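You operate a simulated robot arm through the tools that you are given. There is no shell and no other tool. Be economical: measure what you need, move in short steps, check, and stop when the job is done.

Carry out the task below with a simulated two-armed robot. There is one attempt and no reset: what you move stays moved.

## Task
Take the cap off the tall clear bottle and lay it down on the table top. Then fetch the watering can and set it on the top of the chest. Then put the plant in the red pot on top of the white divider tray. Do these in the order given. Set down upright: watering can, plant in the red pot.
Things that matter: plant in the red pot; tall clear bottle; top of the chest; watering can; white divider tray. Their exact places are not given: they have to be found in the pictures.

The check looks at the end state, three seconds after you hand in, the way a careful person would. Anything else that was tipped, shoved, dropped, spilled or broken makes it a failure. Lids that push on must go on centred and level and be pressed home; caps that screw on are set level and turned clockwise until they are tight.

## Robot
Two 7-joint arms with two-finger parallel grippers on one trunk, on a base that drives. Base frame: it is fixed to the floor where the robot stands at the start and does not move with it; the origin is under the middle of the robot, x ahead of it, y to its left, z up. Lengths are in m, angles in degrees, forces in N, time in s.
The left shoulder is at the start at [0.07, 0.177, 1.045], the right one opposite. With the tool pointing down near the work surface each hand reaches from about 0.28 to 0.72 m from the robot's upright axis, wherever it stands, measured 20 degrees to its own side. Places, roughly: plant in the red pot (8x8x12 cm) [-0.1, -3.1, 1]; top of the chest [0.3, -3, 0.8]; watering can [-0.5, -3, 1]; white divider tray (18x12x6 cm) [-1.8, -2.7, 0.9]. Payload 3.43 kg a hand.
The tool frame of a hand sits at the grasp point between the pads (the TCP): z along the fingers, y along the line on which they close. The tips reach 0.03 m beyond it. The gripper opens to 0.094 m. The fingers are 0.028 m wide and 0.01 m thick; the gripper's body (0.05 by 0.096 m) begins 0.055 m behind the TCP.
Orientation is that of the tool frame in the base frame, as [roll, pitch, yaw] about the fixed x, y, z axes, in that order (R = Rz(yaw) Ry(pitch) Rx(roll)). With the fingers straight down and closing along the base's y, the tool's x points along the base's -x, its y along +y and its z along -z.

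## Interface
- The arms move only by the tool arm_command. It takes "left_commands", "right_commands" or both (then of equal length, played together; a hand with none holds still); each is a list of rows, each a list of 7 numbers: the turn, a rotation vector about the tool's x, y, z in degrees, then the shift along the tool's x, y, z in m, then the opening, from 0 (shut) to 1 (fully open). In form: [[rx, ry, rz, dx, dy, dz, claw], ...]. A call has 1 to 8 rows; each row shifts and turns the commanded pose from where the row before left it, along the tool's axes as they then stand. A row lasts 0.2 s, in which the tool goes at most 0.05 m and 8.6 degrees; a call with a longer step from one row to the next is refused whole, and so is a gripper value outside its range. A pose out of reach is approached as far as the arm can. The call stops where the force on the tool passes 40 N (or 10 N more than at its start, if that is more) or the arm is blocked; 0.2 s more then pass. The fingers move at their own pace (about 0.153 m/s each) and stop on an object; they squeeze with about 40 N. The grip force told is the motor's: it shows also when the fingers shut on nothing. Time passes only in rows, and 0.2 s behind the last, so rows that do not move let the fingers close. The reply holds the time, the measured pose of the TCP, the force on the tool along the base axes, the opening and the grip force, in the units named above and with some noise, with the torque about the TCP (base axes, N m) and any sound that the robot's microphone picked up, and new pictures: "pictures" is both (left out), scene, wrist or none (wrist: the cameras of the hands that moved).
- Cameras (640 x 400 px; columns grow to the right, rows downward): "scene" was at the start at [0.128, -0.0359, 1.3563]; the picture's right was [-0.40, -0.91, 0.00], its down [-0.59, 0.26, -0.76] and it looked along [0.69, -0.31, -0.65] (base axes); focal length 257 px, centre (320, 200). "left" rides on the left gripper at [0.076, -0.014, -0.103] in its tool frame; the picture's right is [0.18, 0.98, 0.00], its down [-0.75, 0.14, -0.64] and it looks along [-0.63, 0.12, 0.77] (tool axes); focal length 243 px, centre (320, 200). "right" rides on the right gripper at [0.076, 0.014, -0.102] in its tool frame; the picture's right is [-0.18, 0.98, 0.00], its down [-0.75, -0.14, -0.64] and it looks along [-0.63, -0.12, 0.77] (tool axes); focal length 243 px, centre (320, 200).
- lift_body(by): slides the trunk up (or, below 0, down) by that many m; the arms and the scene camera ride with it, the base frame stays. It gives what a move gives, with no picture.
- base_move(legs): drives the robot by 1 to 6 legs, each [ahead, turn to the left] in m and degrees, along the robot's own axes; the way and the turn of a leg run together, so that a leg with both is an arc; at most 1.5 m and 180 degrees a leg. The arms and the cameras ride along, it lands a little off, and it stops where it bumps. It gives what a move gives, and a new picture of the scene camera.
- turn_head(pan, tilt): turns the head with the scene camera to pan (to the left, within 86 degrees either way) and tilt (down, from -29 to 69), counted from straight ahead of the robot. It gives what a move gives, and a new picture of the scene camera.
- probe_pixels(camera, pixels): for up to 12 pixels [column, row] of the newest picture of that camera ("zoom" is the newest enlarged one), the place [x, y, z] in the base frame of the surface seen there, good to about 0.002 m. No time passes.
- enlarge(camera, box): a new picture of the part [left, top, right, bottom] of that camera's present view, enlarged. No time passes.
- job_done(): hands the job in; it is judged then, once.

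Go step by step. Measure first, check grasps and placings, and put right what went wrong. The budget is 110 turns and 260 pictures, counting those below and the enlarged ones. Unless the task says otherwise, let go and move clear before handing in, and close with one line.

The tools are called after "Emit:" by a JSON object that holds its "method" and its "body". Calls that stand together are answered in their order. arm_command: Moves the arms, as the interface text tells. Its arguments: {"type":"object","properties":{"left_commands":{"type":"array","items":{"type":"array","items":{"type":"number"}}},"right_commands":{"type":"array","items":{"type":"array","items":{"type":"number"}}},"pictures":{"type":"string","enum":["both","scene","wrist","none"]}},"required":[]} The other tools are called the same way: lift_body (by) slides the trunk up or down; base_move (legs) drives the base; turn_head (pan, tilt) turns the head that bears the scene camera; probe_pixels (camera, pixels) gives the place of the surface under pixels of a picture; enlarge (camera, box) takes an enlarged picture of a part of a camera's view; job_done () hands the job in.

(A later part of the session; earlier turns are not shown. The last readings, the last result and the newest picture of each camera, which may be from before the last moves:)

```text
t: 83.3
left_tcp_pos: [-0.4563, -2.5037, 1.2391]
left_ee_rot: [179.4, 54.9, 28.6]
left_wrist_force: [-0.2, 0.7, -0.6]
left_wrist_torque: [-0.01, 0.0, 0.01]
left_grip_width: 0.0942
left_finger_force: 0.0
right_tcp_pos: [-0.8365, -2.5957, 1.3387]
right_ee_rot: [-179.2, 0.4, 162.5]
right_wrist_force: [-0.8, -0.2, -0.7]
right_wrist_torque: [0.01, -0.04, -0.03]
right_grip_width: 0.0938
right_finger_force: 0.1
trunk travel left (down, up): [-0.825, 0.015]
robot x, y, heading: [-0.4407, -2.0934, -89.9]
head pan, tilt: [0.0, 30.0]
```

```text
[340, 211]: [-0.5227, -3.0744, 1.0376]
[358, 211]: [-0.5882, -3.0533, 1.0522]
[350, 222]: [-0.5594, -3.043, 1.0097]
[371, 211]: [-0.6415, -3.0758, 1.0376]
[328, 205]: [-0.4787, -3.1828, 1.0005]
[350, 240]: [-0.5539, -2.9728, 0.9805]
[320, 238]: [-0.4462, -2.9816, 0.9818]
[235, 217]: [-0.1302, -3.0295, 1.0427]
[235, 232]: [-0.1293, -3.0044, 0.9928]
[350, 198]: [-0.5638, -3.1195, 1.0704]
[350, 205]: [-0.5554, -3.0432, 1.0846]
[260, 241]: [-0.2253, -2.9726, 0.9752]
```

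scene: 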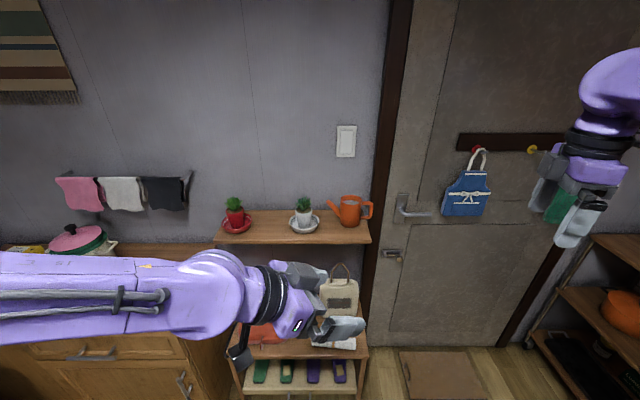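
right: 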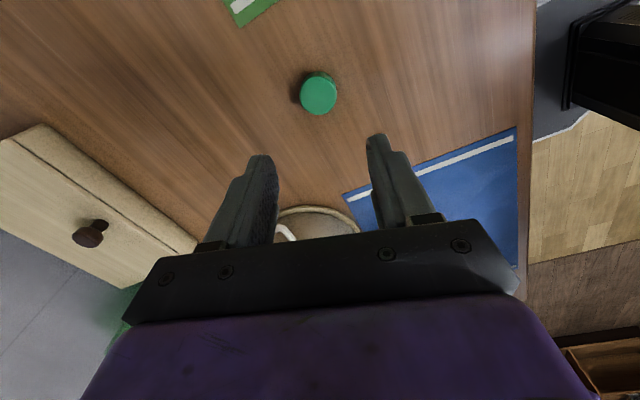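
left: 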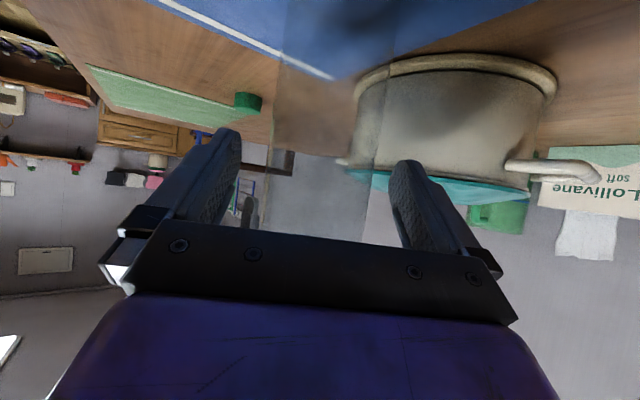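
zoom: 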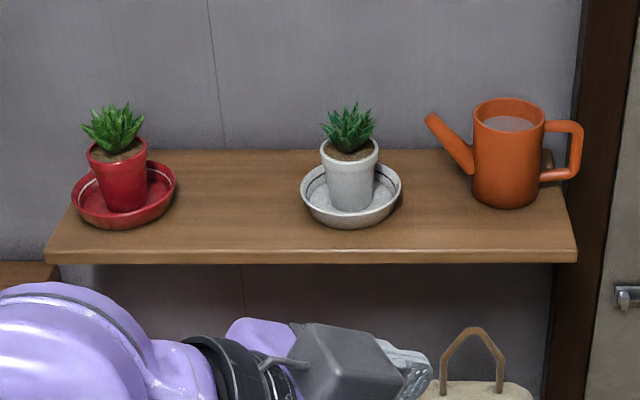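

The can's rim is at z≈1.085 and the shelf top at 0.981. I check the shoe rack's front edge, to know how close I may drive.

Emit:
{"method": "probe_pixels", "body": {"camera": "scene", "pixels": [[250, 392], [345, 392], [360, 352], [300, 396], [200, 345], [380, 395], [343, 377], [262, 352]]}}

Emit:
{"method": "turn_head", "body": {"pan": 0, "tilt": 60}}

```text
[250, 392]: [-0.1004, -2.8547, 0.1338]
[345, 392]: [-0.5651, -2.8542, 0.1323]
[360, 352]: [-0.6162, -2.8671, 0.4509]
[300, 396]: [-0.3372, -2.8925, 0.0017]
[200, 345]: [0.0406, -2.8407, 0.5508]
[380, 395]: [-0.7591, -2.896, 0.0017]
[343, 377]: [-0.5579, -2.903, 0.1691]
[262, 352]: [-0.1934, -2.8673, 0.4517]
```

```text
t: 84.3
left_tcp_pos: [-0.4538, -2.5055, 1.2388]
left_ee_rot: [179.7, 55.1, 28.8]
left_wrist_force: [0.3, 0.0, -0.3]
left_wrist_torque: [0.0, -0.04, -0.02]
left_grip_width: 0.094
left_finger_force: 0.0
right_tcp_pos: [-0.8319, -2.5977, 1.3397]
right_ee_rot: [-179.1, 0.2, 162.5]
right_wrist_force: [-0.1, 0.0, 0.4]
right_wrist_torque: [0.0, 0.0, 0.0]
right_grip_width: 0.0942
right_finger_force: 0.0
trunk travel left (down, up): [-0.825, 0.015]
robot x, y, heading: [-0.4416, -2.0955, -90.0]
head pan, tilt: [0.0, 60.0]
```

scene: 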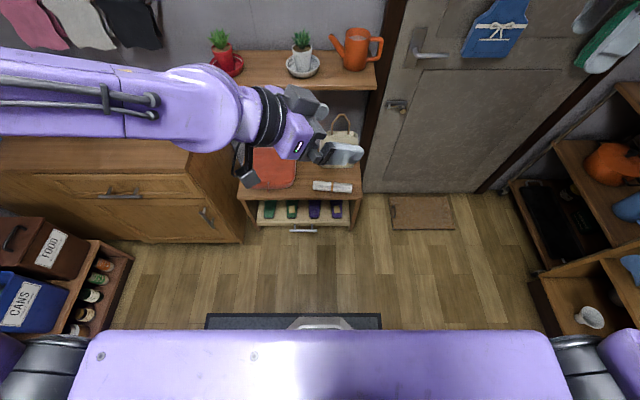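

Emit:
{"method": "probe_pixels", "body": {"camera": "scene", "pixels": [[320, 321], [345, 326], [320, 335], [302, 228], [340, 218], [355, 40], [355, 60], [345, 45], [370, 45]]}}

Emit:
{"method": "enlarge", "body": {"camera": "scene", "box": [300, 10, 400, 90]}}

```text
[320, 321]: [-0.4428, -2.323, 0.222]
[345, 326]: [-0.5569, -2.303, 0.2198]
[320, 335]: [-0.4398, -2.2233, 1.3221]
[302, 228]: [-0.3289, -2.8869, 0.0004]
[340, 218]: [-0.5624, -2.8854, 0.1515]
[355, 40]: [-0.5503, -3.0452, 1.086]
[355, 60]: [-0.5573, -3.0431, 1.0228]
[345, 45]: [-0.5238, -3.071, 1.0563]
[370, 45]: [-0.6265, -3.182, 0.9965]
```

```text
5.00 times, centred on (350, 50) of scene
```

zoom: 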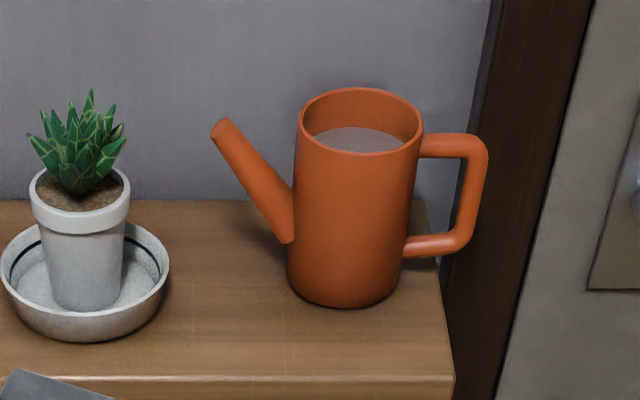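

Emit:
{"method": "probe_pixels", "body": {"camera": "zoom", "pixels": [[355, 156], [362, 89], [300, 122], [421, 136], [355, 200], [295, 200], [408, 220], [484, 160], [450, 137], [470, 240], [222, 122], [350, 300]]}}

```text
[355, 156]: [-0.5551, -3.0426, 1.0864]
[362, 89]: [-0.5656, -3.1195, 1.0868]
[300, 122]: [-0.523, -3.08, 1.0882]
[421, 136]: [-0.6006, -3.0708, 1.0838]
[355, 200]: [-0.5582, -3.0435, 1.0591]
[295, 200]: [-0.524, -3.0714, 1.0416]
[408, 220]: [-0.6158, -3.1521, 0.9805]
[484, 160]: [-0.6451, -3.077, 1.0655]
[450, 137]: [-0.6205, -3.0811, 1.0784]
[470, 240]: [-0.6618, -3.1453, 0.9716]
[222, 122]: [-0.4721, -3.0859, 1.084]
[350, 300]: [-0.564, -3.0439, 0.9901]
```

The can's rim is 7.8 cm across, centred at (-0.562,-3.081), and it holds water. I'll grip it from above, front to back (clear of spout and handle), using the right hand. First I square up the right hand, tuck the left away and drive closer.

Emit:
{"method": "arm_command", "body": {"left_commands": [[0, 0, 0, 0.0207, -0.0023, -0.0295, 1], [0, 0, 0, 0.0207, -0.0023, -0.0295, 1], [0, 0, 0, 0.0207, -0.0023, -0.0295, 1], [0, 0, 0, 0.0207, -0.0023, -0.0295, 1], [0, 0, 0, 0.0207, -0.0023, -0.0295, 1]], "right_commands": [[0, 0, -5.8, 0, 0, 0, 1], [0, 0, -5.8, 0, 0, 0, 1], [0, 0, -5.9, 0, 0, 0, 1], [0, 0, 0, 0, 0.02, 0, 1], [0, 0, 0, 0, 0.03, 0, 1]], "pictures": "none"}}

Emit:
{"method": "base_move", "body": {"legs": [[0.38, 0]]}}

```text
t: 85.5
left_tcp_pos: [-0.2966, -2.4568, 1.2654]
left_ee_rot: [179.9, 55.4, 28.9]
left_wrist_force: [1.0, 0.0, -0.2]
left_wrist_torque: [-0.03, 0.03, -0.03]
left_grip_width: 0.094
left_finger_force: 0.1
left hand out of reach, approached as far as the arm can: row 3, 4, 5
right_tcp_pos: [-0.8254, -2.5473, 1.3422]
right_ee_rot: [-178.9, -0.2, -179.9]
right_wrist_force: [1.4, 0.3, 0.5]
right_wrist_torque: [-0.03, 0.07, 0.02]
right_grip_width: 0.094
right_finger_force: 0.1
trunk travel left (down, up): [-0.825, 0.015]
robot x, y, heading: [-0.4396, -2.0973, -90.3]
head pan, tilt: [0.0, 60.0]
```

```text
t: 87.9
left_tcp_pos: [-0.3043, -2.8398, 1.2675]
left_ee_rot: [179.6, 55.0, 28.8]
left_wrist_force: [0.0, 0.0, -0.4]
left_wrist_torque: [0.01, -0.02, -0.01]
left_grip_width: 0.0939
left_finger_force: 0.0
right_tcp_pos: [-0.8322, -2.9297, 1.3394]
right_ee_rot: [-179.0, 0.1, -179.9]
right_wrist_force: [0.0, -0.2, -0.3]
right_wrist_torque: [-0.01, 0.01, -0.02]
right_grip_width: 0.0941
right_finger_force: 0.0
trunk travel left (down, up): [-0.825, 0.015]
robot x, y, heading: [-0.4383, -2.4786, -89.8]
head pan, tilt: [0.0, 60.0]
```

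scene: 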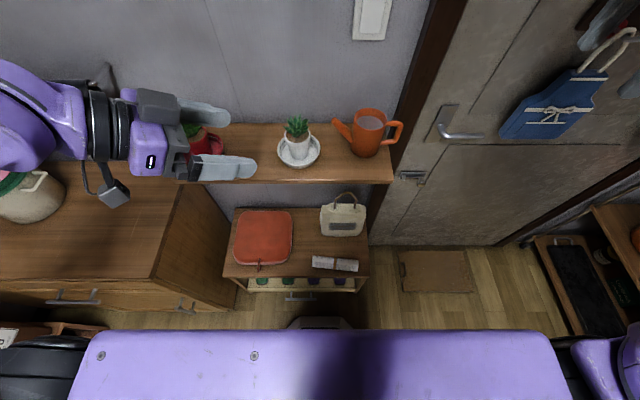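

Emit:
{"method": "arm_command", "body": {"right_commands": [[0, 0, 0, -0.0386, -0.0216, 0.01, 1], [0, 0, 0, -0.0386, -0.0216, 0.01, 1], [0, 0, 0, -0.0386, -0.0216, 0.01, 1], [0, 0, 0, -0.0386, -0.0216, 0.01, 1], [0, 0, 0, -0.0386, -0.0216, 0.01, 1], [0, 0, 0, -0.0386, -0.0216, 0.01, 1], [0, 0, 0, -0.0386, -0.0216, 0.01, 1], [0, 0, 0, 0, 0, 0.04, 1]], "pictures": "both"}}

```text
t: 89.7
left_tcp_pos: [-0.3048, -2.8417, 1.2668]
left_ee_rot: [179.7, 55.0, 28.8]
left_wrist_force: [0.2, -0.4, 0.0]
left_wrist_torque: [0.03, -0.04, 0.0]
left_grip_width: 0.094
left_finger_force: 0.0
right_tcp_pos: [-0.5623, -3.0815, 1.2314]
right_ee_rot: [-179.2, 0.1, -179.8]
right_wrist_force: [-1.0, 0.1, -0.5]
right_wrist_torque: [0.02, 0.0, -0.01]
right_grip_width: 0.0939
right_finger_force: 0.2
trunk travel left (down, up): [-0.825, 0.015]
robot x, y, heading: [-0.4382, -2.4842, -89.9]
head pan, tilt: [0.0, 60.0]
```

scene: 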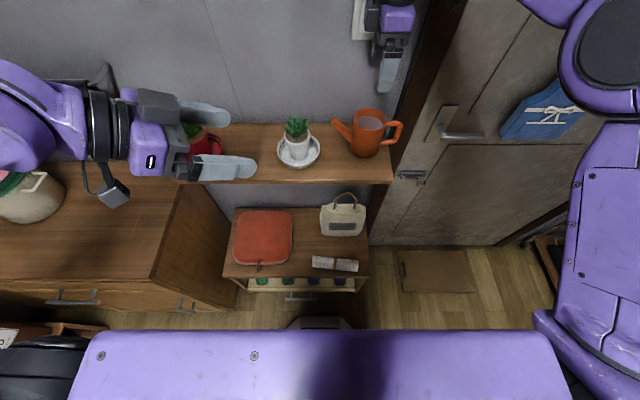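
right: 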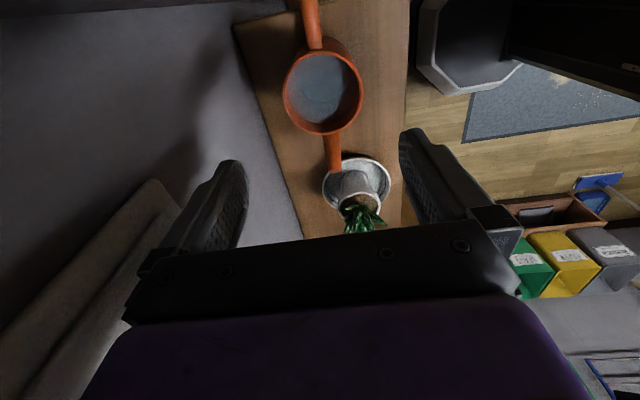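

Emit:
{"method": "probe_pixels", "body": {"camera": "right", "pixels": [[286, 90], [361, 95], [322, 54], [322, 131], [323, 96]]}}

Emit:
{"method": "enlarge", "body": {"camera": "right", "box": [260, 30, 390, 150]}}

```text
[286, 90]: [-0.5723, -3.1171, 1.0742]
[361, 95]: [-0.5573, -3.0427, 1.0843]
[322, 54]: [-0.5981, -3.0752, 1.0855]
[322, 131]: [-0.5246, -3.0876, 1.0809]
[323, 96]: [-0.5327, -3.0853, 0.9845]
```

```text
3.33 times, centred on (325, 90) of right
```

zoom: 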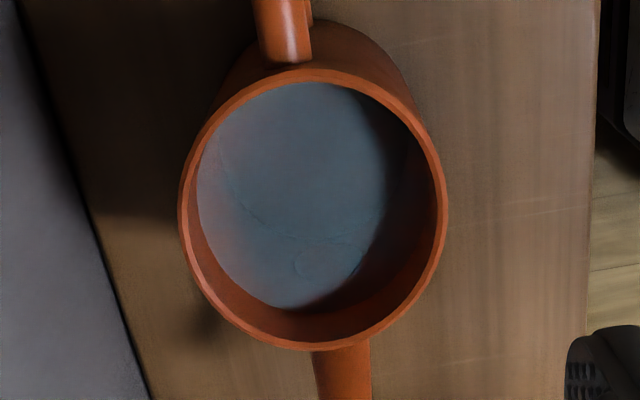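

Centred within a millimetre. I descend with the fingers in front of and behind the can.

Emit:
{"method": "arm_command", "body": {"right_commands": [[0, 0, 0, 0, 0.001, 0.035, 1], [0, 0, 0, 0, 0, 0.035, 1], [0, 0, 0, 0, 0, 0.03, 1], [0, 0, 0, 0, 0, 0.025, 1], [0, 0, 0, 0, 0, 0.02, 1], [0, 0, 0, 0, 0, 0.02, 1]], "pictures": "wrist"}}

```text
t: 91.1
left_tcp_pos: [-0.304, -2.8423, 1.2659]
left_ee_rot: [179.7, 55.0, 28.9]
left_wrist_force: [-0.2, -0.1, 0.5]
left_wrist_torque: [0.01, 0.02, 0.05]
left_grip_width: 0.094
left_finger_force: 0.1
right_tcp_pos: [-0.5618, -3.0835, 1.0641]
right_ee_rot: [-179.3, 0.0, -179.8]
right_wrist_force: [-0.2, -0.2, 0.6]
right_wrist_torque: [0.02, 0.02, 0.01]
right_grip_width: 0.0941
right_finger_force: 0.0
trunk travel left (down, up): [-0.825, 0.015]
robot x, y, heading: [-0.4382, -2.4794, -90.0]
head pan, tilt: [0.0, 60.0]
```

right: 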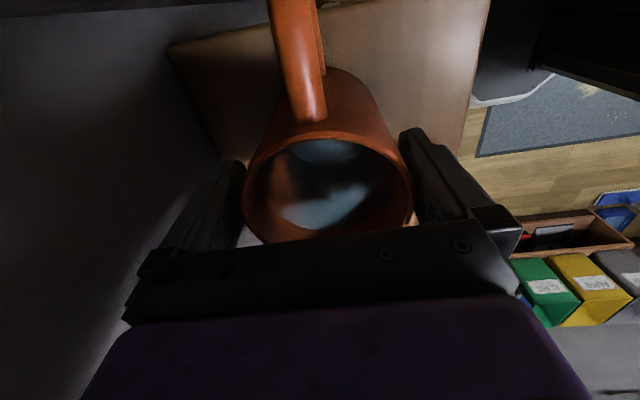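

Emit:
{"method": "arm_command", "body": {"right_commands": [[0, 0, 0, 0, 0.002, 0, 1], [0, 0, 0, 0, 0, 0, 0], [0, 0, 0, 0, 0, 0, 0], [0, 0, 0, 0, 0, 0, 0], [0, 0, 0, 0, 0, -0.005, 0], [0, 0, 0, 0, 0, -0.01, 0]], "pictures": "both"}}

```text
t: 92.5
left_tcp_pos: [-0.3044, -2.8411, 1.267]
left_ee_rot: [179.7, 55.1, 28.9]
left_wrist_force: [-0.7, -0.1, 0.0]
left_wrist_torque: [-0.02, -0.02, -0.02]
left_grip_width: 0.094
left_finger_force: 0.1
right_tcp_pos: [-0.5619, -3.0818, 1.0802]
right_ee_rot: [-179.2, 0.0, -179.8]
right_wrist_force: [0.4, 0.1, -4.0]
right_wrist_torque: [-0.03, -0.01, -0.02]
right_grip_width: 0.0737
right_finger_force: 40.1
trunk travel left (down, up): [-0.825, 0.015]
robot x, y, heading: [-0.4385, -2.483, -89.9]
head pan, tilt: [0.0, 60.0]
```

scene: 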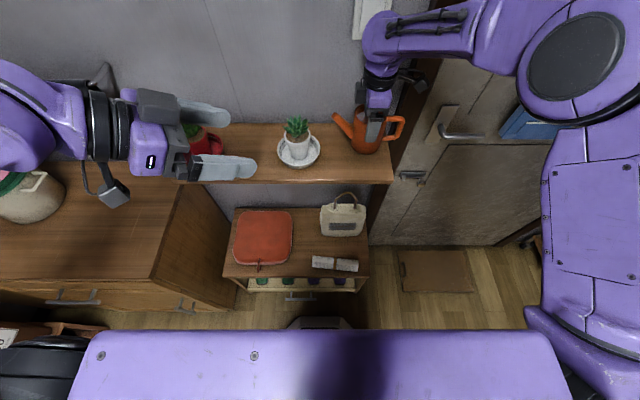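
right: 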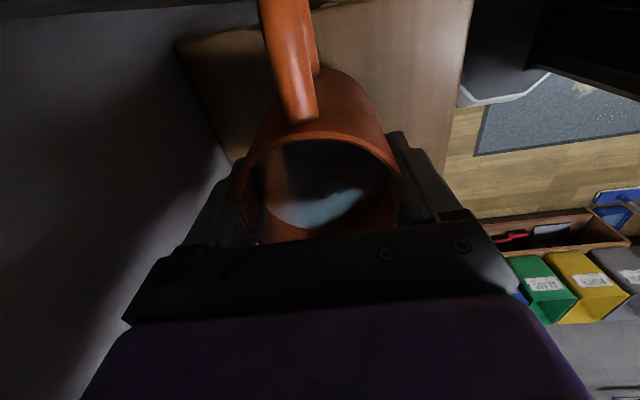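

The can hangs level in the grip (about 4 N). I lift it clear and then back the robot away.

Emit:
{"method": "arm_command", "body": {"right_commands": [[0, 0, 0, 0, 0, -0.03, 0], [0, 0, 0, 0, 0, -0.035, 0], [0, 0, 0, 0, 0, -0.035, 0], [0, 0, 0, 0, 0, -0.035, 0], [0, 0, 0, 0, 0, -0.025, 0], [0, 0, 0, 0, 0.02, 0, 0], [0, 0, 0, 0, 0.02, 0, 0]], "pictures": "none"}}

Emit:
{"method": "base_move", "body": {"legs": [[-0.3, 0], [0, 50]]}}

```text
t: 94.1
left_tcp_pos: [-0.3041, -2.8392, 1.2667]
left_ee_rot: [179.6, 55.0, 28.8]
left_wrist_force: [0.2, 0.6, 0.3]
left_wrist_torque: [-0.03, 0.0, 0.04]
left_grip_width: 0.0941
left_finger_force: 0.1
right_tcp_pos: [-0.5628, -3.0398, 1.2408]
right_ee_rot: [-179.0, 0.0, -179.7]
right_wrist_force: [0.3, 0.2, -3.4]
right_wrist_torque: [-0.01, 0.01, -0.04]
right_grip_width: 0.0737
right_finger_force: 40.1
trunk travel left (down, up): [-0.825, 0.015]
robot x, y, heading: [-0.4416, -2.4766, -90.1]
head pan, tilt: [0.0, 60.0]
```

```text
t: 98.4
left_tcp_pos: [-0.0746, -2.3054, 1.2669]
left_ee_rot: [179.7, 54.9, 79.5]
left_wrist_force: [0.5, -0.2, -0.2]
left_wrist_torque: [0.02, 0.03, -0.02]
left_grip_width: 0.0942
left_finger_force: 0.1
right_tcp_pos: [-0.0848, -2.6319, 1.2391]
right_ee_rot: [-179.2, 0.1, -129.3]
right_wrist_force: [0.1, -0.4, -3.5]
right_wrist_torque: [0.0, 0.01, -0.01]
right_grip_width: 0.0734
right_finger_force: 40.0
trunk travel left (down, up): [-0.825, 0.015]
robot x, y, heading: [-0.4384, -2.1792, -39.5]
head pan, tilt: [0.0, 60.0]
```

scene: 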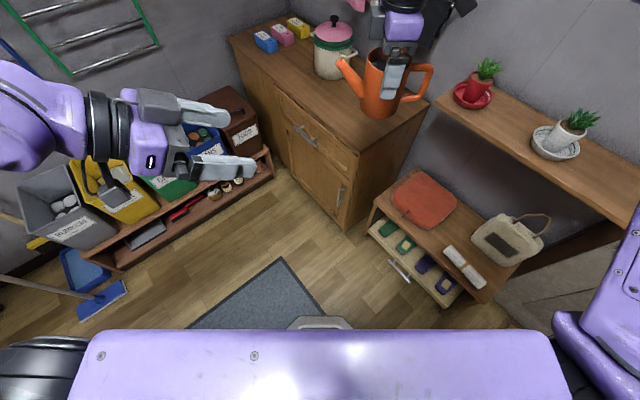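

I measure the chest top and the pot on it.

Emit:
{"method": "probe_pixels", "body": {"camera": "scene", "pixels": [[330, 105], [290, 70], [355, 145], [425, 105], [410, 120], [333, 75], [333, 45], [350, 52], [300, 60], [355, 125], [240, 40]]}}

```text
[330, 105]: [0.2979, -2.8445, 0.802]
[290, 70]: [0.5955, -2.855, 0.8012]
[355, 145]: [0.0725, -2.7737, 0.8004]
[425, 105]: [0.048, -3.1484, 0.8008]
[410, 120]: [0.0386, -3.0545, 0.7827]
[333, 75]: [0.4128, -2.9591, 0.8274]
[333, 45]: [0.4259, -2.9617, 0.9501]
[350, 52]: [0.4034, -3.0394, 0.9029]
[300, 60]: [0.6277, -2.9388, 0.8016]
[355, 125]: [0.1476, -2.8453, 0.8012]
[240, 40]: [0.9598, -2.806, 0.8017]
```

Emit:
{"method": "base_move", "body": {"legs": [[0.4, 0]]}}

```text
t: 100.9
left_tcp_pos: [0.2325, -2.5542, 1.2676]
left_ee_rot: [179.6, 55.1, 79.5]
left_wrist_force: [-1.0, -0.8, 1.4]
left_wrist_torque: [0.02, -0.01, 0.05]
left_grip_width: 0.0938
left_finger_force: 0.1
right_tcp_pos: [0.2234, -2.8808, 1.2408]
right_ee_rot: [-179.1, 0.1, -129.1]
right_wrist_force: [-0.6, 0.1, -4.2]
right_wrist_torque: [0.0, 0.01, 0.0]
right_grip_width: 0.0737
right_finger_force: 39.7
trunk travel left (down, up): [-0.825, 0.015]
robot x, y, heading: [-0.1351, -2.4339, -39.3]
head pan, tilt: [0.0, 60.0]
```

scene: 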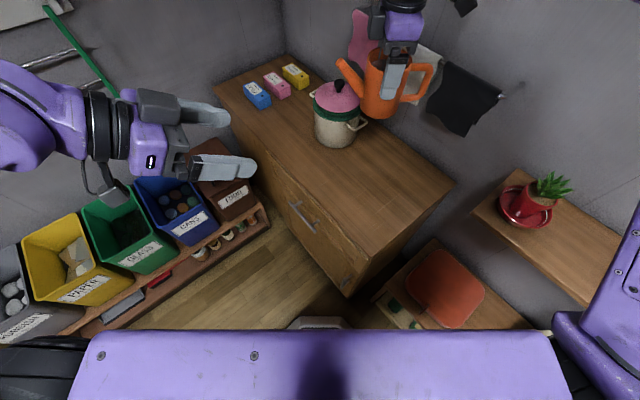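

Emit:
{"method": "arm_command", "body": {"right_commands": [[0, 0, 0, 0.028, -0.005, 0, 0], [0, 0, 0, 0.0285, -0.0049, 0, 0], [0, 0, 0, 0, 0, 0.04, 0], [0, 0, 0, 0, 0, 0.045, 0], [0, 0, 0, 0, 0, 0.045, 0], [0, 0, 0, 0, 0, 0.045, 0], [0, 0, 0, 0, 0, 0.04, 0], [0, 0, 0, 0, 0, 0.04, 0]], "pictures": "both"}}

```text
t: 102.7
left_tcp_pos: [0.2348, -2.5573, 1.2669]
left_ee_rot: [179.8, 54.8, 79.7]
left_wrist_force: [-0.4, 0.0, -0.3]
left_wrist_torque: [-0.01, 0.03, -0.01]
left_grip_width: 0.0939
left_finger_force: 0.0
right_tcp_pos: [0.201, -2.9337, 0.9844]
right_ee_rot: [-179.2, 0.1, -129.1]
right_wrist_force: [0.2, 0.3, -4.3]
right_wrist_torque: [-0.02, 0.05, -0.04]
right_grip_width: 0.0736
right_finger_force: 40.1
trunk travel left (down, up): [-0.825, 0.015]
robot x, y, heading: [-0.1355, -2.4253, -38.9]
head pan, tilt: [0.0, 60.0]
```

scene: 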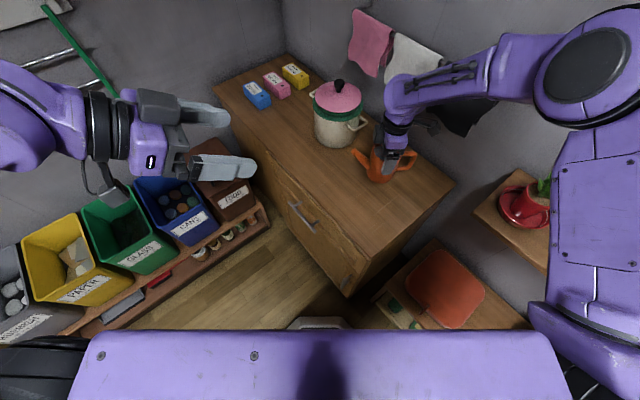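
right: 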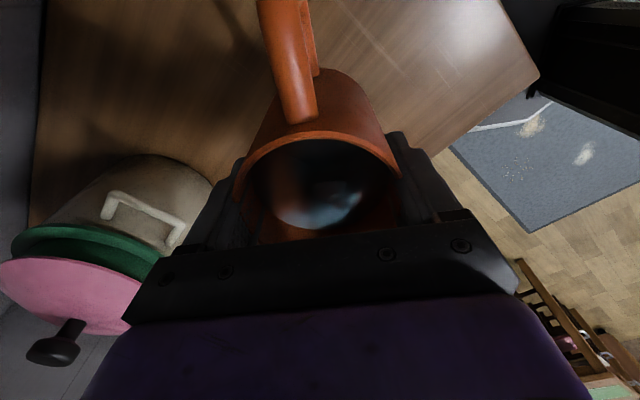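

Emit:
{"method": "probe_pixels", "body": {"camera": "right", "pixels": [[180, 235], [150, 210], [115, 200], [200, 190], [400, 60]]}}

Emit:
{"method": "arm_command", "body": {"right_commands": [[0, 0, 0, 0, 0, 0.03, 0], [0, 0, 0, 0, 0, 0.03, 0], [0, 0, 0, 0, 0, 0.02, 0], [0, 0, 0, 0, 0, 0.01, 0]], "pictures": "none"}}

```text
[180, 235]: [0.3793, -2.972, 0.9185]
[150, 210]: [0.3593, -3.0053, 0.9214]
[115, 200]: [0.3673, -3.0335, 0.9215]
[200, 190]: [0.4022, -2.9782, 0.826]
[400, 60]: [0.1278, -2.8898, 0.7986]
```

```text
t: 103.7
left_tcp_pos: [0.2348, -2.5556, 1.2657]
left_ee_rot: [179.7, 54.9, 79.6]
left_wrist_force: [0.5, -0.6, -0.5]
left_wrist_torque: [-0.02, -0.03, -0.02]
left_grip_width: 0.094
left_finger_force: 0.1
right_tcp_pos: [0.2011, -2.9342, 0.8939]
right_ee_rot: [-179.2, 0.0, -129.1]
right_wrist_force: [-0.5, 0.2, -4.3]
right_wrist_torque: [-0.04, 0.02, -0.02]
right_grip_width: 0.0736
right_finger_force: 40.2
trunk travel left (down, up): [-0.825, 0.015]
robot x, y, heading: [-0.1307, -2.4273, -39.2]
head pan, tilt: [0.0, 60.0]
```

Pot handles are 10 cm away from the finger. I lower the last centimetre in small steps.

Emit:
{"method": "arm_command", "body": {"right_commands": [[0, 0, 0, 0, 0, 0.003, 0], [0, 0, 0, 0, 0, 0.002, 0], [0, 0, 0, 0, 0, 0.0015, 0]], "pictures": "none"}}

Emit:
{"method": "arm_command", "body": {"right_commands": [[0, 0, 0, 0, 0, 0.0015, 0], [0, 0, 0, 0, 0, 0.001, 0]], "pictures": "none"}}

```text
t: 104.5
left_tcp_pos: [0.2336, -2.5564, 1.2655]
left_ee_rot: [179.7, 54.9, 79.7]
left_wrist_force: [0.4, -0.1, 0.4]
left_wrist_torque: [0.03, 0.02, -0.01]
left_grip_width: 0.094
left_finger_force: 0.0
right_tcp_pos: [0.2017, -2.9348, 0.8894]
right_ee_rot: [-179.3, 0.0, -129.1]
right_wrist_force: [0.3, 0.2, -4.8]
right_wrist_torque: [0.0, -0.01, -0.05]
right_grip_width: 0.0735
right_finger_force: 40.7
trunk travel left (down, up): [-0.825, 0.015]
robot x, y, heading: [-0.1316, -2.4321, -39.1]
head pan, tilt: [0.0, 60.0]
```

```text
t: 105.1
left_tcp_pos: [0.2332, -2.5557, 1.2659]
left_ee_rot: [179.7, 54.9, 79.6]
left_wrist_force: [0.0, 0.3, -0.1]
left_wrist_torque: [0.0, 0.0, 0.03]
left_grip_width: 0.0939
left_finger_force: 0.1
right_tcp_pos: [0.2017, -2.9337, 0.8868]
right_ee_rot: [-179.1, 0.0, -129.1]
right_wrist_force: [-0.3, 0.3, -1.8]
right_wrist_torque: [0.0, 0.0, -0.03]
right_grip_width: 0.0734
right_finger_force: 40.2
trunk travel left (down, up): [-0.825, 0.015]
robot x, y, heading: [-0.1366, -2.4308, -39.0]
head pan, tilt: [0.0, 60.0]
```

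Contact begins (force went from -4.5 to -1.8 N). One more millimetre, then I release and rise.

Emit:
{"method": "arm_command", "body": {"right_commands": [[0, 0, 0, 0, 0, 0.001, 0], [0, 0, 0, 0, 0, 0, 1], [0, 0, 0, 0, 0, 0, 1], [0, 0, 0, 0, 0, 0, 1], [0, 0, 0, 0, 0, -0.03, 1], [0, 0, 0, 0, 0, -0.04, 1], [0, 0, 0, 0, 0, -0.045, 1], [0, 0, 0, 0, 0, -0.045, 1]], "pictures": "both"}}

```text
t: 106.9
left_tcp_pos: [0.2326, -2.5534, 1.2662]
left_ee_rot: [179.6, 55.0, 79.5]
left_wrist_force: [0.5, 0.1, 0.4]
left_wrist_torque: [-0.01, 0.01, -0.01]
left_grip_width: 0.0941
left_finger_force: 0.1
right_tcp_pos: [0.1982, -2.9321, 1.0453]
right_ee_rot: [-179.1, 0.0, -129.1]
right_wrist_force: [0.3, -0.3, -0.7]
right_wrist_torque: [-0.01, -0.02, -0.01]
right_grip_width: 0.094
right_finger_force: 0.1
trunk travel left (down, up): [-0.825, 0.015]
robot x, y, heading: [-0.1316, -2.4339, -39.3]
head pan, tilt: [0.0, 60.0]
```

scene: 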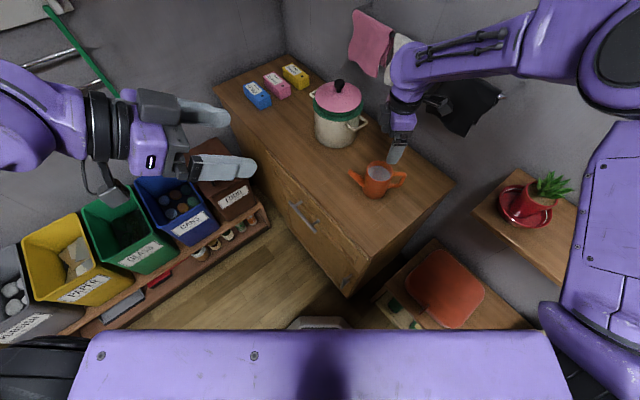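
right: 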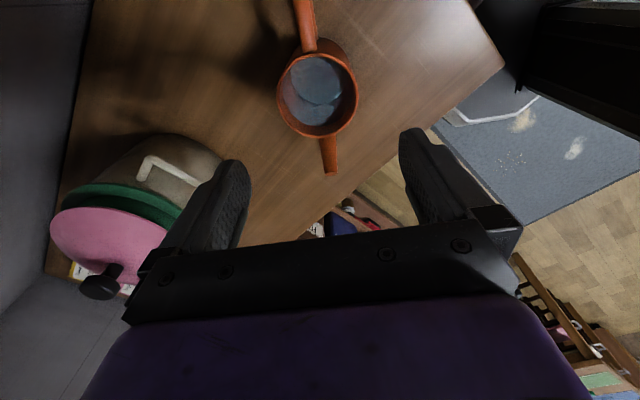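

The can stands upright on the chest top. Next I raise the right hand, back off and turn to face the red-potted plant.

Emit:
{"method": "arm_command", "body": {"right_commands": [[0, 0, 0, 0, 0, -0.045, 1], [0, 0, 0, 0, 0, -0.045, 1], [0, 0, 0, 0, 0, -0.045, 1], [0, 0, 0, 0, 0, -0.045, 1], [0, 0, 0, 0, 0, -0.045, 1]], "pictures": "none"}}

Emit:
{"method": "base_move", "body": {"legs": [[-0.3, 0], [0, -50.5]]}}

Emit:
{"method": "enlarge", "body": {"camera": "scene", "box": [200, 40, 360, 150]}}

```text
t: 108.1
left_tcp_pos: [0.2327, -2.5533, 1.2665]
left_ee_rot: [179.6, 55.0, 79.5]
left_wrist_force: [0.0, 0.0, -0.2]
left_wrist_torque: [0.0, -0.03, 0.01]
left_grip_width: 0.094
left_finger_force: 0.0
right_tcp_pos: [0.1939, -2.9312, 1.2703]
right_ee_rot: [-179.0, 0.0, -129.1]
right_wrist_force: [0.0, -0.3, -0.4]
right_wrist_torque: [0.01, -0.03, -0.05]
right_grip_width: 0.0941
right_finger_force: 0.1
trunk travel left (down, up): [-0.825, 0.015]
robot x, y, heading: [-0.1309, -2.4311, -39.3]
head pan, tilt: [0.0, 60.0]
```

```text
t: 112.4
left_tcp_pos: [-0.2297, -2.6027, 1.2666]
left_ee_rot: [179.7, 55.1, 28.9]
left_wrist_force: [0.0, 0.3, 0.1]
left_wrist_torque: [-0.01, -0.01, 0.02]
left_grip_width: 0.0941
left_finger_force: 0.0
right_tcp_pos: [-0.5462, -2.8119, 1.2713]
right_ee_rot: [-179.1, 0.0, -179.9]
right_wrist_force: [0.2, 0.4, 0.2]
right_wrist_torque: [0.0, 0.02, -0.01]
right_grip_width: 0.0941
right_finger_force: 0.0
trunk travel left (down, up): [-0.825, 0.015]
robot x, y, heading: [-0.3658, -2.2406, -90.1]
head pan, tilt: [0.0, 60.0]
```

scene: 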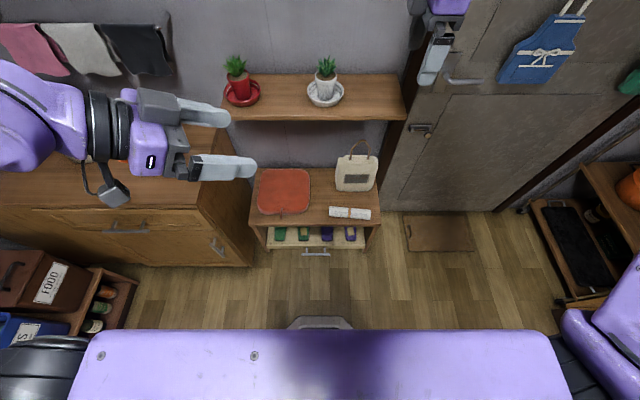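

```text
3.64 times, centred on (280, 95) of scene
```

zoom: 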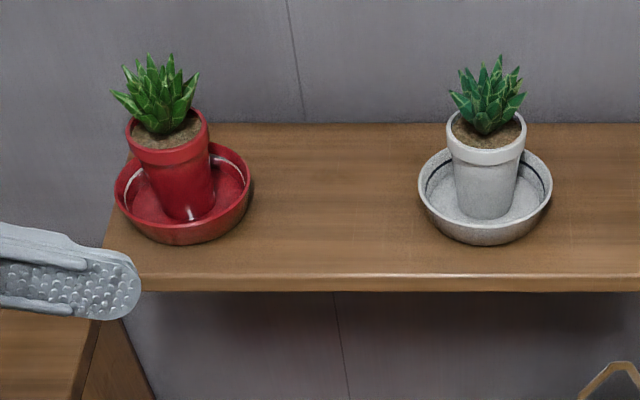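

Emit:
{"method": "probe_pixels", "body": {"camera": "zoom", "pixels": [[165, 158], [128, 130], [208, 130], [180, 200], [150, 185], [210, 180], [183, 235], [118, 190], [250, 185], [195, 118], [155, 60], [185, 165]]}}

```text
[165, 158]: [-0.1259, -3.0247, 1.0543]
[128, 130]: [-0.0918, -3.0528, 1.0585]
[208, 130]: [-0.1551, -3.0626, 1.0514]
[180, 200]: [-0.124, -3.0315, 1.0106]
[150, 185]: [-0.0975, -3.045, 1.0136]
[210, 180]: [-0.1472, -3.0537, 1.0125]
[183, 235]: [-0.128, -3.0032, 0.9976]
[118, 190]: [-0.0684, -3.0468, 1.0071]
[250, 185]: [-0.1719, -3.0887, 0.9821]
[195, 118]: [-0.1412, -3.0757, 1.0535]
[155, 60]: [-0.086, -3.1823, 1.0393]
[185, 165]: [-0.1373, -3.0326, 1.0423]
```

The red pot's rim is at z≈1.058, 6.5 cm wide, centred at (-0.124,-3.057). I'll take it with the left hand, slanted as for the bottle, and first turn that hand to point more forward, then drive 0.2 m closer.

Emit:
{"method": "arm_command", "body": {"left_commands": [[-6.55, 0, -4.6, 0, 0, 0, 1], [-6.55, 0, -4.6, 0, 0, 0, 1], [-6.55, 0, -4.6, 0, 0, 0, 1], [-6.55, 0, -4.6, 0, 0, 0, 1], [-6.55, 0, -4.6, 0, 0, 0, 1]], "pictures": "none"}}

Emit:
{"method": "base_move", "body": {"legs": [[0.2, 0]]}}

```text
t: 113.6
left_tcp_pos: [-0.2337, -2.6438, 1.2971]
left_ee_rot: [179.8, 55.0, 68.9]
left_wrist_force: [-0.1, -0.4, -0.1]
left_wrist_torque: [0.02, -0.03, 0.05]
left_grip_width: 0.0942
left_finger_force: 0.0
left hand out of reach, approached as far as the arm can: row 1, 2, 3, 4, 5
right_tcp_pos: [-0.5477, -2.8111, 1.2714]
right_ee_rot: [-179.2, 0.1, -180.0]
right_wrist_force: [0.1, 0.0, 0.0]
right_wrist_torque: [0.02, -0.02, 0.01]
right_grip_width: 0.094
right_finger_force: 0.1
trunk travel left (down, up): [-0.825, 0.015]
robot x, y, heading: [-0.369, -2.2426, -90.1]
head pan, tilt: [0.0, 60.0]
```

```text
t: 115.2
left_tcp_pos: [-0.2315, -2.8415, 1.2982]
left_ee_rot: [179.7, 55.1, 68.8]
left_wrist_force: [0.2, -0.6, -0.3]
left_wrist_torque: [-0.03, -0.02, 0.01]
left_grip_width: 0.094
left_finger_force: 0.0
right_tcp_pos: [-0.5466, -3.0106, 1.2728]
right_ee_rot: [-179.0, 0.0, -179.8]
right_wrist_force: [-0.5, 0.4, -0.2]
right_wrist_torque: [-0.02, 0.01, -0.02]
right_grip_width: 0.0941
right_finger_force: 0.1
trunk travel left (down, up): [-0.825, 0.015]
robot x, y, heading: [-0.3629, -2.4428, -90.0]
head pan, tilt: [0.0, 60.0]
```

scene: 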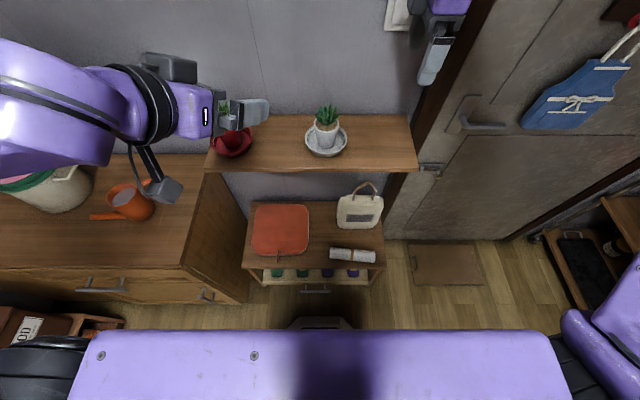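

Emit:
{"method": "arm_command", "body": {"left_commands": [[0, 0, 0, 0.0189, 0.0291, 0.0212, 1], [0, 0, 0, 0.0189, 0.0291, 0.0212, 1], [0, 0, 0, 0.0189, 0.0291, 0.0212, 1], [0, 0, 0, 0.0189, 0.0291, 0.0212, 1], [0, 0, 0, 0.0189, 0.0291, 0.0, 1]], "pictures": "both"}}

```text
t: 116.4
left_tcp_pos: [-0.0993, -2.9168, 1.1741]
left_ee_rot: [179.8, 55.1, 68.9]
left_wrist_force: [-0.4, 0.2, -0.3]
left_wrist_torque: [0.02, -0.02, 0.0]
left_grip_width: 0.094
left_finger_force: 0.0
left hand out of reach, approached as far as the arm can: row 1
right_tcp_pos: [-0.5434, -3.012, 1.2721]
right_ee_rot: [-179.1, 0.0, -179.9]
right_wrist_force: [-0.6, 0.1, 0.7]
right_wrist_torque: [0.01, 0.01, 0.02]
right_grip_width: 0.0939
right_finger_force: 0.1
trunk travel left (down, up): [-0.825, 0.015]
robot x, y, heading: [-0.3644, -2.4394, -89.9]
head pan, tilt: [0.0, 60.0]
```

scene: 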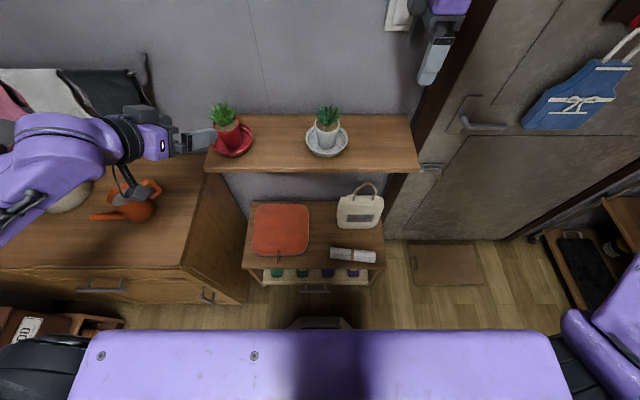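
left: 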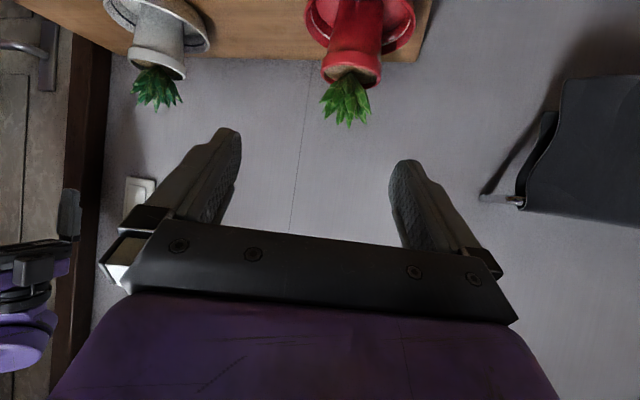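

Emit:
{"method": "probe_pixels", "body": {"camera": "left", "pixels": [[324, 68], [381, 68], [352, 56], [352, 85], [330, 40], [378, 40], [352, 30], [352, 15], [310, 10], [410, 25]]}}

Emit:
{"method": "enlarge", "body": {"camera": "left", "box": [280, 0, 430, 140]}}

```text
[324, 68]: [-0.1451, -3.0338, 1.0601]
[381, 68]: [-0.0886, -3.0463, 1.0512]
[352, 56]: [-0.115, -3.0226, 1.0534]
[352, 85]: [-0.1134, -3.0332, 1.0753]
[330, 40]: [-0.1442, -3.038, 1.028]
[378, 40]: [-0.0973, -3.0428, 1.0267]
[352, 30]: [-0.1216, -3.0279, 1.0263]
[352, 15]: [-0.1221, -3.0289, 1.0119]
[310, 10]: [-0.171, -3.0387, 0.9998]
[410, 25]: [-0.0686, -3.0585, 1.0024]
```

```text
2.86 times, centred on (355, 70) of left
```

zoom: 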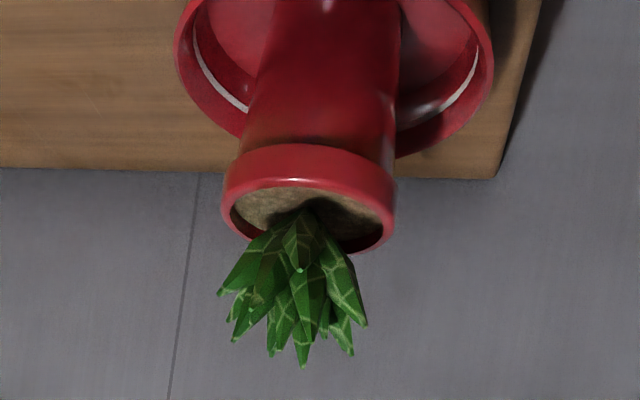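

Emit:
{"method": "arm_command", "body": {"left_commands": [[0, 0, 0, 0.014, 0.0153, 0.01, 1], [0, 0, 0, 0.014, 0.0153, 0.012, 1], [0, 0, 0, 0, 0, 0.02, 1]], "pictures": "wrist"}}

```text
t: 117.2
left_tcp_pos: [-0.0811, -2.946, 1.1255]
left_ee_rot: [179.8, 54.9, 68.7]
left_wrist_force: [0.2, -0.9, -0.8]
left_wrist_torque: [0.03, -0.04, -0.03]
left_grip_width: 0.0939
left_finger_force: 0.1
right_tcp_pos: [-0.5483, -3.013, 1.2696]
right_ee_rot: [-179.2, 0.1, -179.9]
right_wrist_force: [-0.1, 0.2, 0.8]
right_wrist_torque: [0.01, -0.02, -0.01]
right_grip_width: 0.0938
right_finger_force: 0.0
trunk travel left (down, up): [-0.825, 0.015]
robot x, y, heading: [-0.3649, -2.4448, -90.1]
head pan, tilt: [0.0, 60.0]
```

left: 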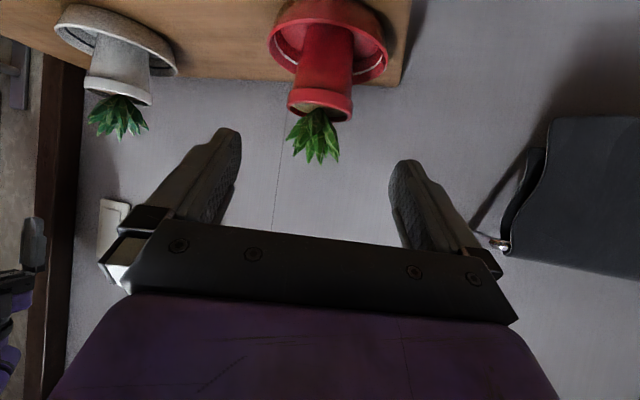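

Aligned. I advance 12.7 cm along the tool axis.

Emit:
{"method": "arm_command", "body": {"left_commands": [[0, 0, 0, 0, 0.0015, 0.025, 1], [0, 0, 0, 0, 0.0015, 0.025, 1], [0, 0, 0, 0, 0, 0.025, 1], [0, 0, 0, 0, 0, 0.02, 1], [0, 0, 0, 0, 0, 0.02, 1], [0, 0, 0, 0, 0, 0.012, 1]], "pictures": "both"}}

Emit:
{"method": "enlarge", "body": {"camera": "left", "box": [180, 40, 460, 240]}}

Emit:
{"method": "enlarge", "body": {"camera": "scene", "box": [160, 80, 290, 180]}}

```text
t: 118.6
left_tcp_pos: [-0.1147, -3.0445, 1.0557]
left_ee_rot: [179.7, 55.0, 68.9]
left_wrist_force: [0.6, 0.3, 0.1]
left_wrist_torque: [-0.04, 0.04, 0.02]
left_grip_width: 0.0939
left_finger_force: 0.1
right_tcp_pos: [-0.5472, -3.012, 1.2706]
right_ee_rot: [-179.3, 0.0, -179.8]
right_wrist_force: [-0.7, -0.2, 0.0]
right_wrist_torque: [0.01, -0.01, -0.02]
right_grip_width: 0.0939
right_finger_force: 0.1
trunk travel left (down, up): [-0.825, 0.015]
robot x, y, heading: [-0.3676, -2.4422, -90.2]
head pan, tilt: [0.0, 60.0]
```

scene: 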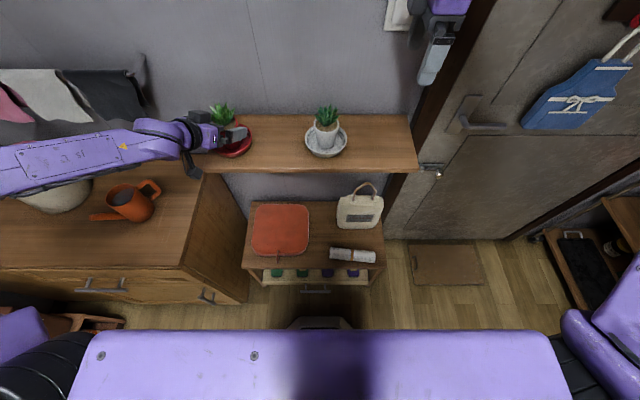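
left: 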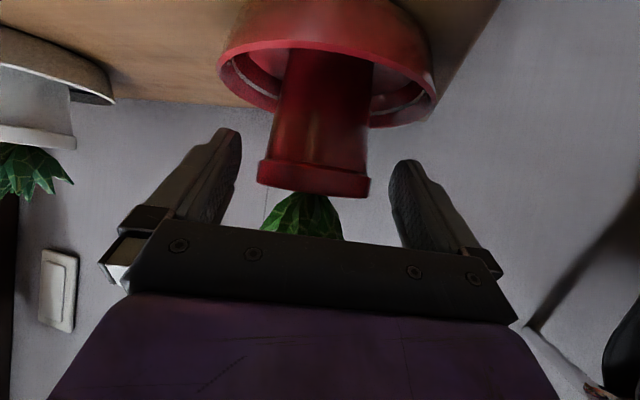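

```text
2.00 times, centred on (320, 140) of left
```

zoom: 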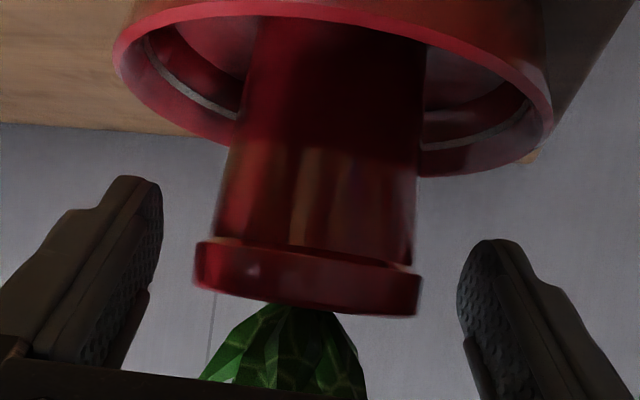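

```text
4.00 times, centred on (225, 130) of scene
```

zoom: 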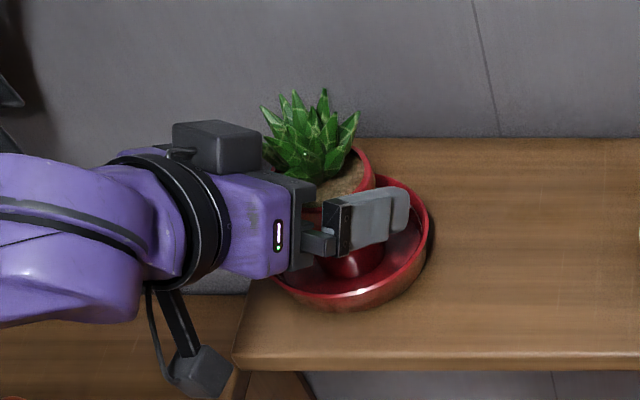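

Emit:
{"method": "arm_command", "body": {"left_commands": [[0, 0, 0, 0.0033, 0, 0.0023, 1], [0, 0, 0, 0, 0, 0, 0], [0, 0, 0, 0, 0, 0, 0], [0, 0, 0, 0, 0, 0, 0], [0, 0, 0, 0, 0, 0, 0]], "pictures": "both"}}

Emit:
{"method": "enlarge", "body": {"camera": "scene", "box": [160, 80, 290, 180]}}

```text
t: 119.8
left_tcp_pos: [-0.1143, -3.0431, 1.0501]
left_ee_rot: [180.0, 54.9, 68.9]
left_wrist_force: [-0.4, -0.1, 0.1]
left_wrist_torque: [0.08, -0.04, -0.01]
left_grip_width: 0.0632
left_finger_force: 40.2
right_tcp_pos: [-0.5462, -3.013, 1.2708]
right_ee_rot: [-179.3, -0.1, -179.8]
right_wrist_force: [0.1, 0.2, -0.2]
right_wrist_torque: [0.03, 0.0, -0.01]
right_grip_width: 0.0941
right_finger_force: 0.0
trunk travel left (down, up): [-0.825, 0.015]
robot x, y, heading: [-0.3664, -2.4408, -90.0]
head pan, tilt: [0.0, 60.0]
```

scene: 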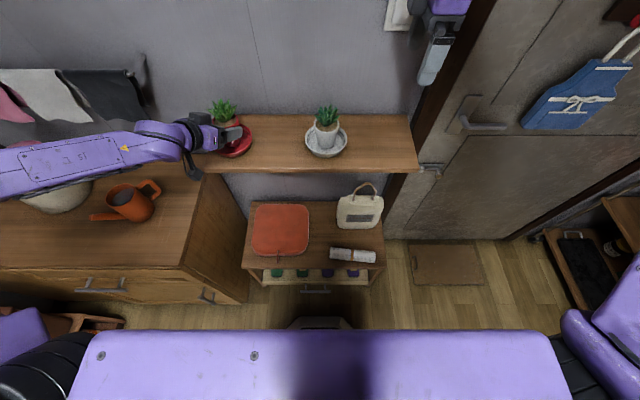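
left: 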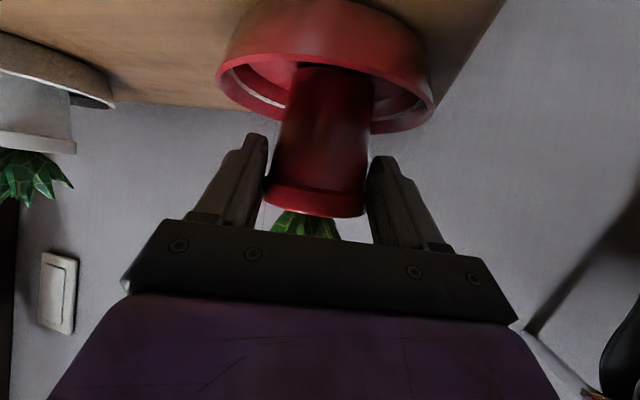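

```text
4.00 times, centred on (225, 130) of scene
```

zoom: 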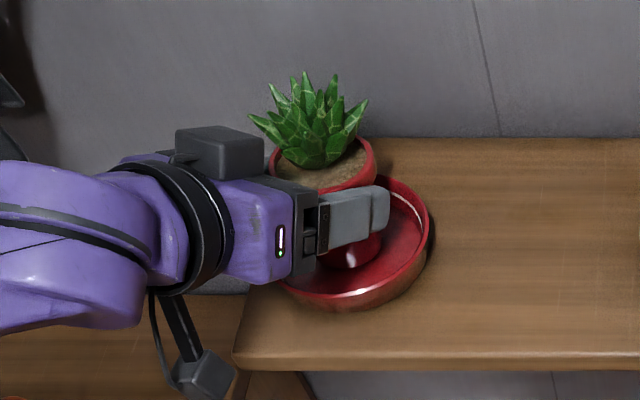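

Gripped at 6.3 cm. I lift a little straight up and check that the saucer stays.

Emit:
{"method": "arm_command", "body": {"left_commands": [[0, 0, 0, -0.0082, 0, -0.0057, 0], [0, 0, 0, -0.0123, 0, -0.0086, 0], [0, 0, 0, -0.0164, 0, -0.0115, 0], [0, 0, 0, -0.0164, 0, -0.0115, 0]], "pictures": "both"}}

Emit:
{"method": "enlarge", "body": {"camera": "scene", "box": [160, 60, 290, 180]}}

```text
t: 120.8
left_tcp_pos: [-0.114, -3.0421, 1.1151]
left_ee_rot: [179.9, 55.1, 68.9]
left_wrist_force: [-0.6, 0.0, -3.0]
left_wrist_torque: [0.06, -0.01, -0.04]
left_grip_width: 0.063
left_finger_force: 40.1
right_tcp_pos: [-0.5467, -3.0122, 1.2704]
right_ee_rot: [-179.1, 0.0, -179.8]
right_wrist_force: [0.3, -0.3, 0.9]
right_wrist_torque: [0.02, -0.01, -0.02]
right_grip_width: 0.0942
right_finger_force: 0.1
trunk travel left (down, up): [-0.825, 0.015]
robot x, y, heading: [-0.365, -2.4394, -90.0]
head pan, tilt: [0.0, 60.0]
```

scene: 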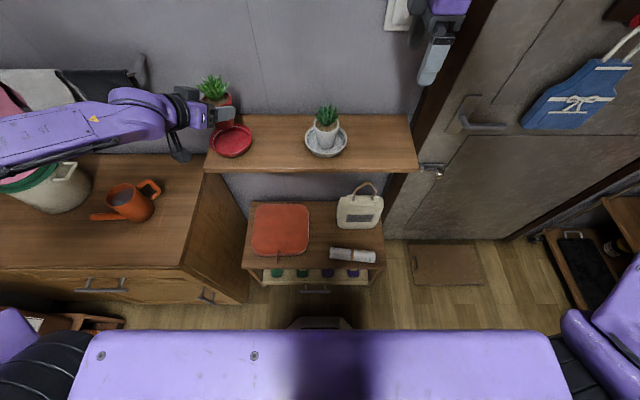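
left: 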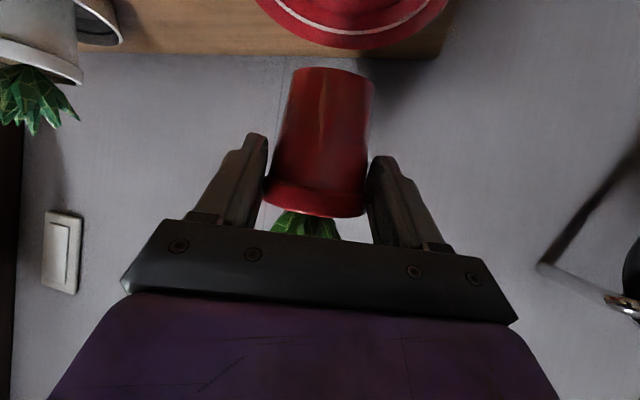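

```text
3.33 times, centred on (225, 120) of scene
```

zoom: 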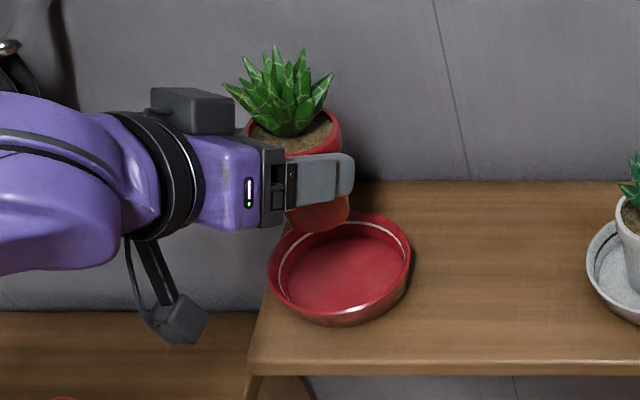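

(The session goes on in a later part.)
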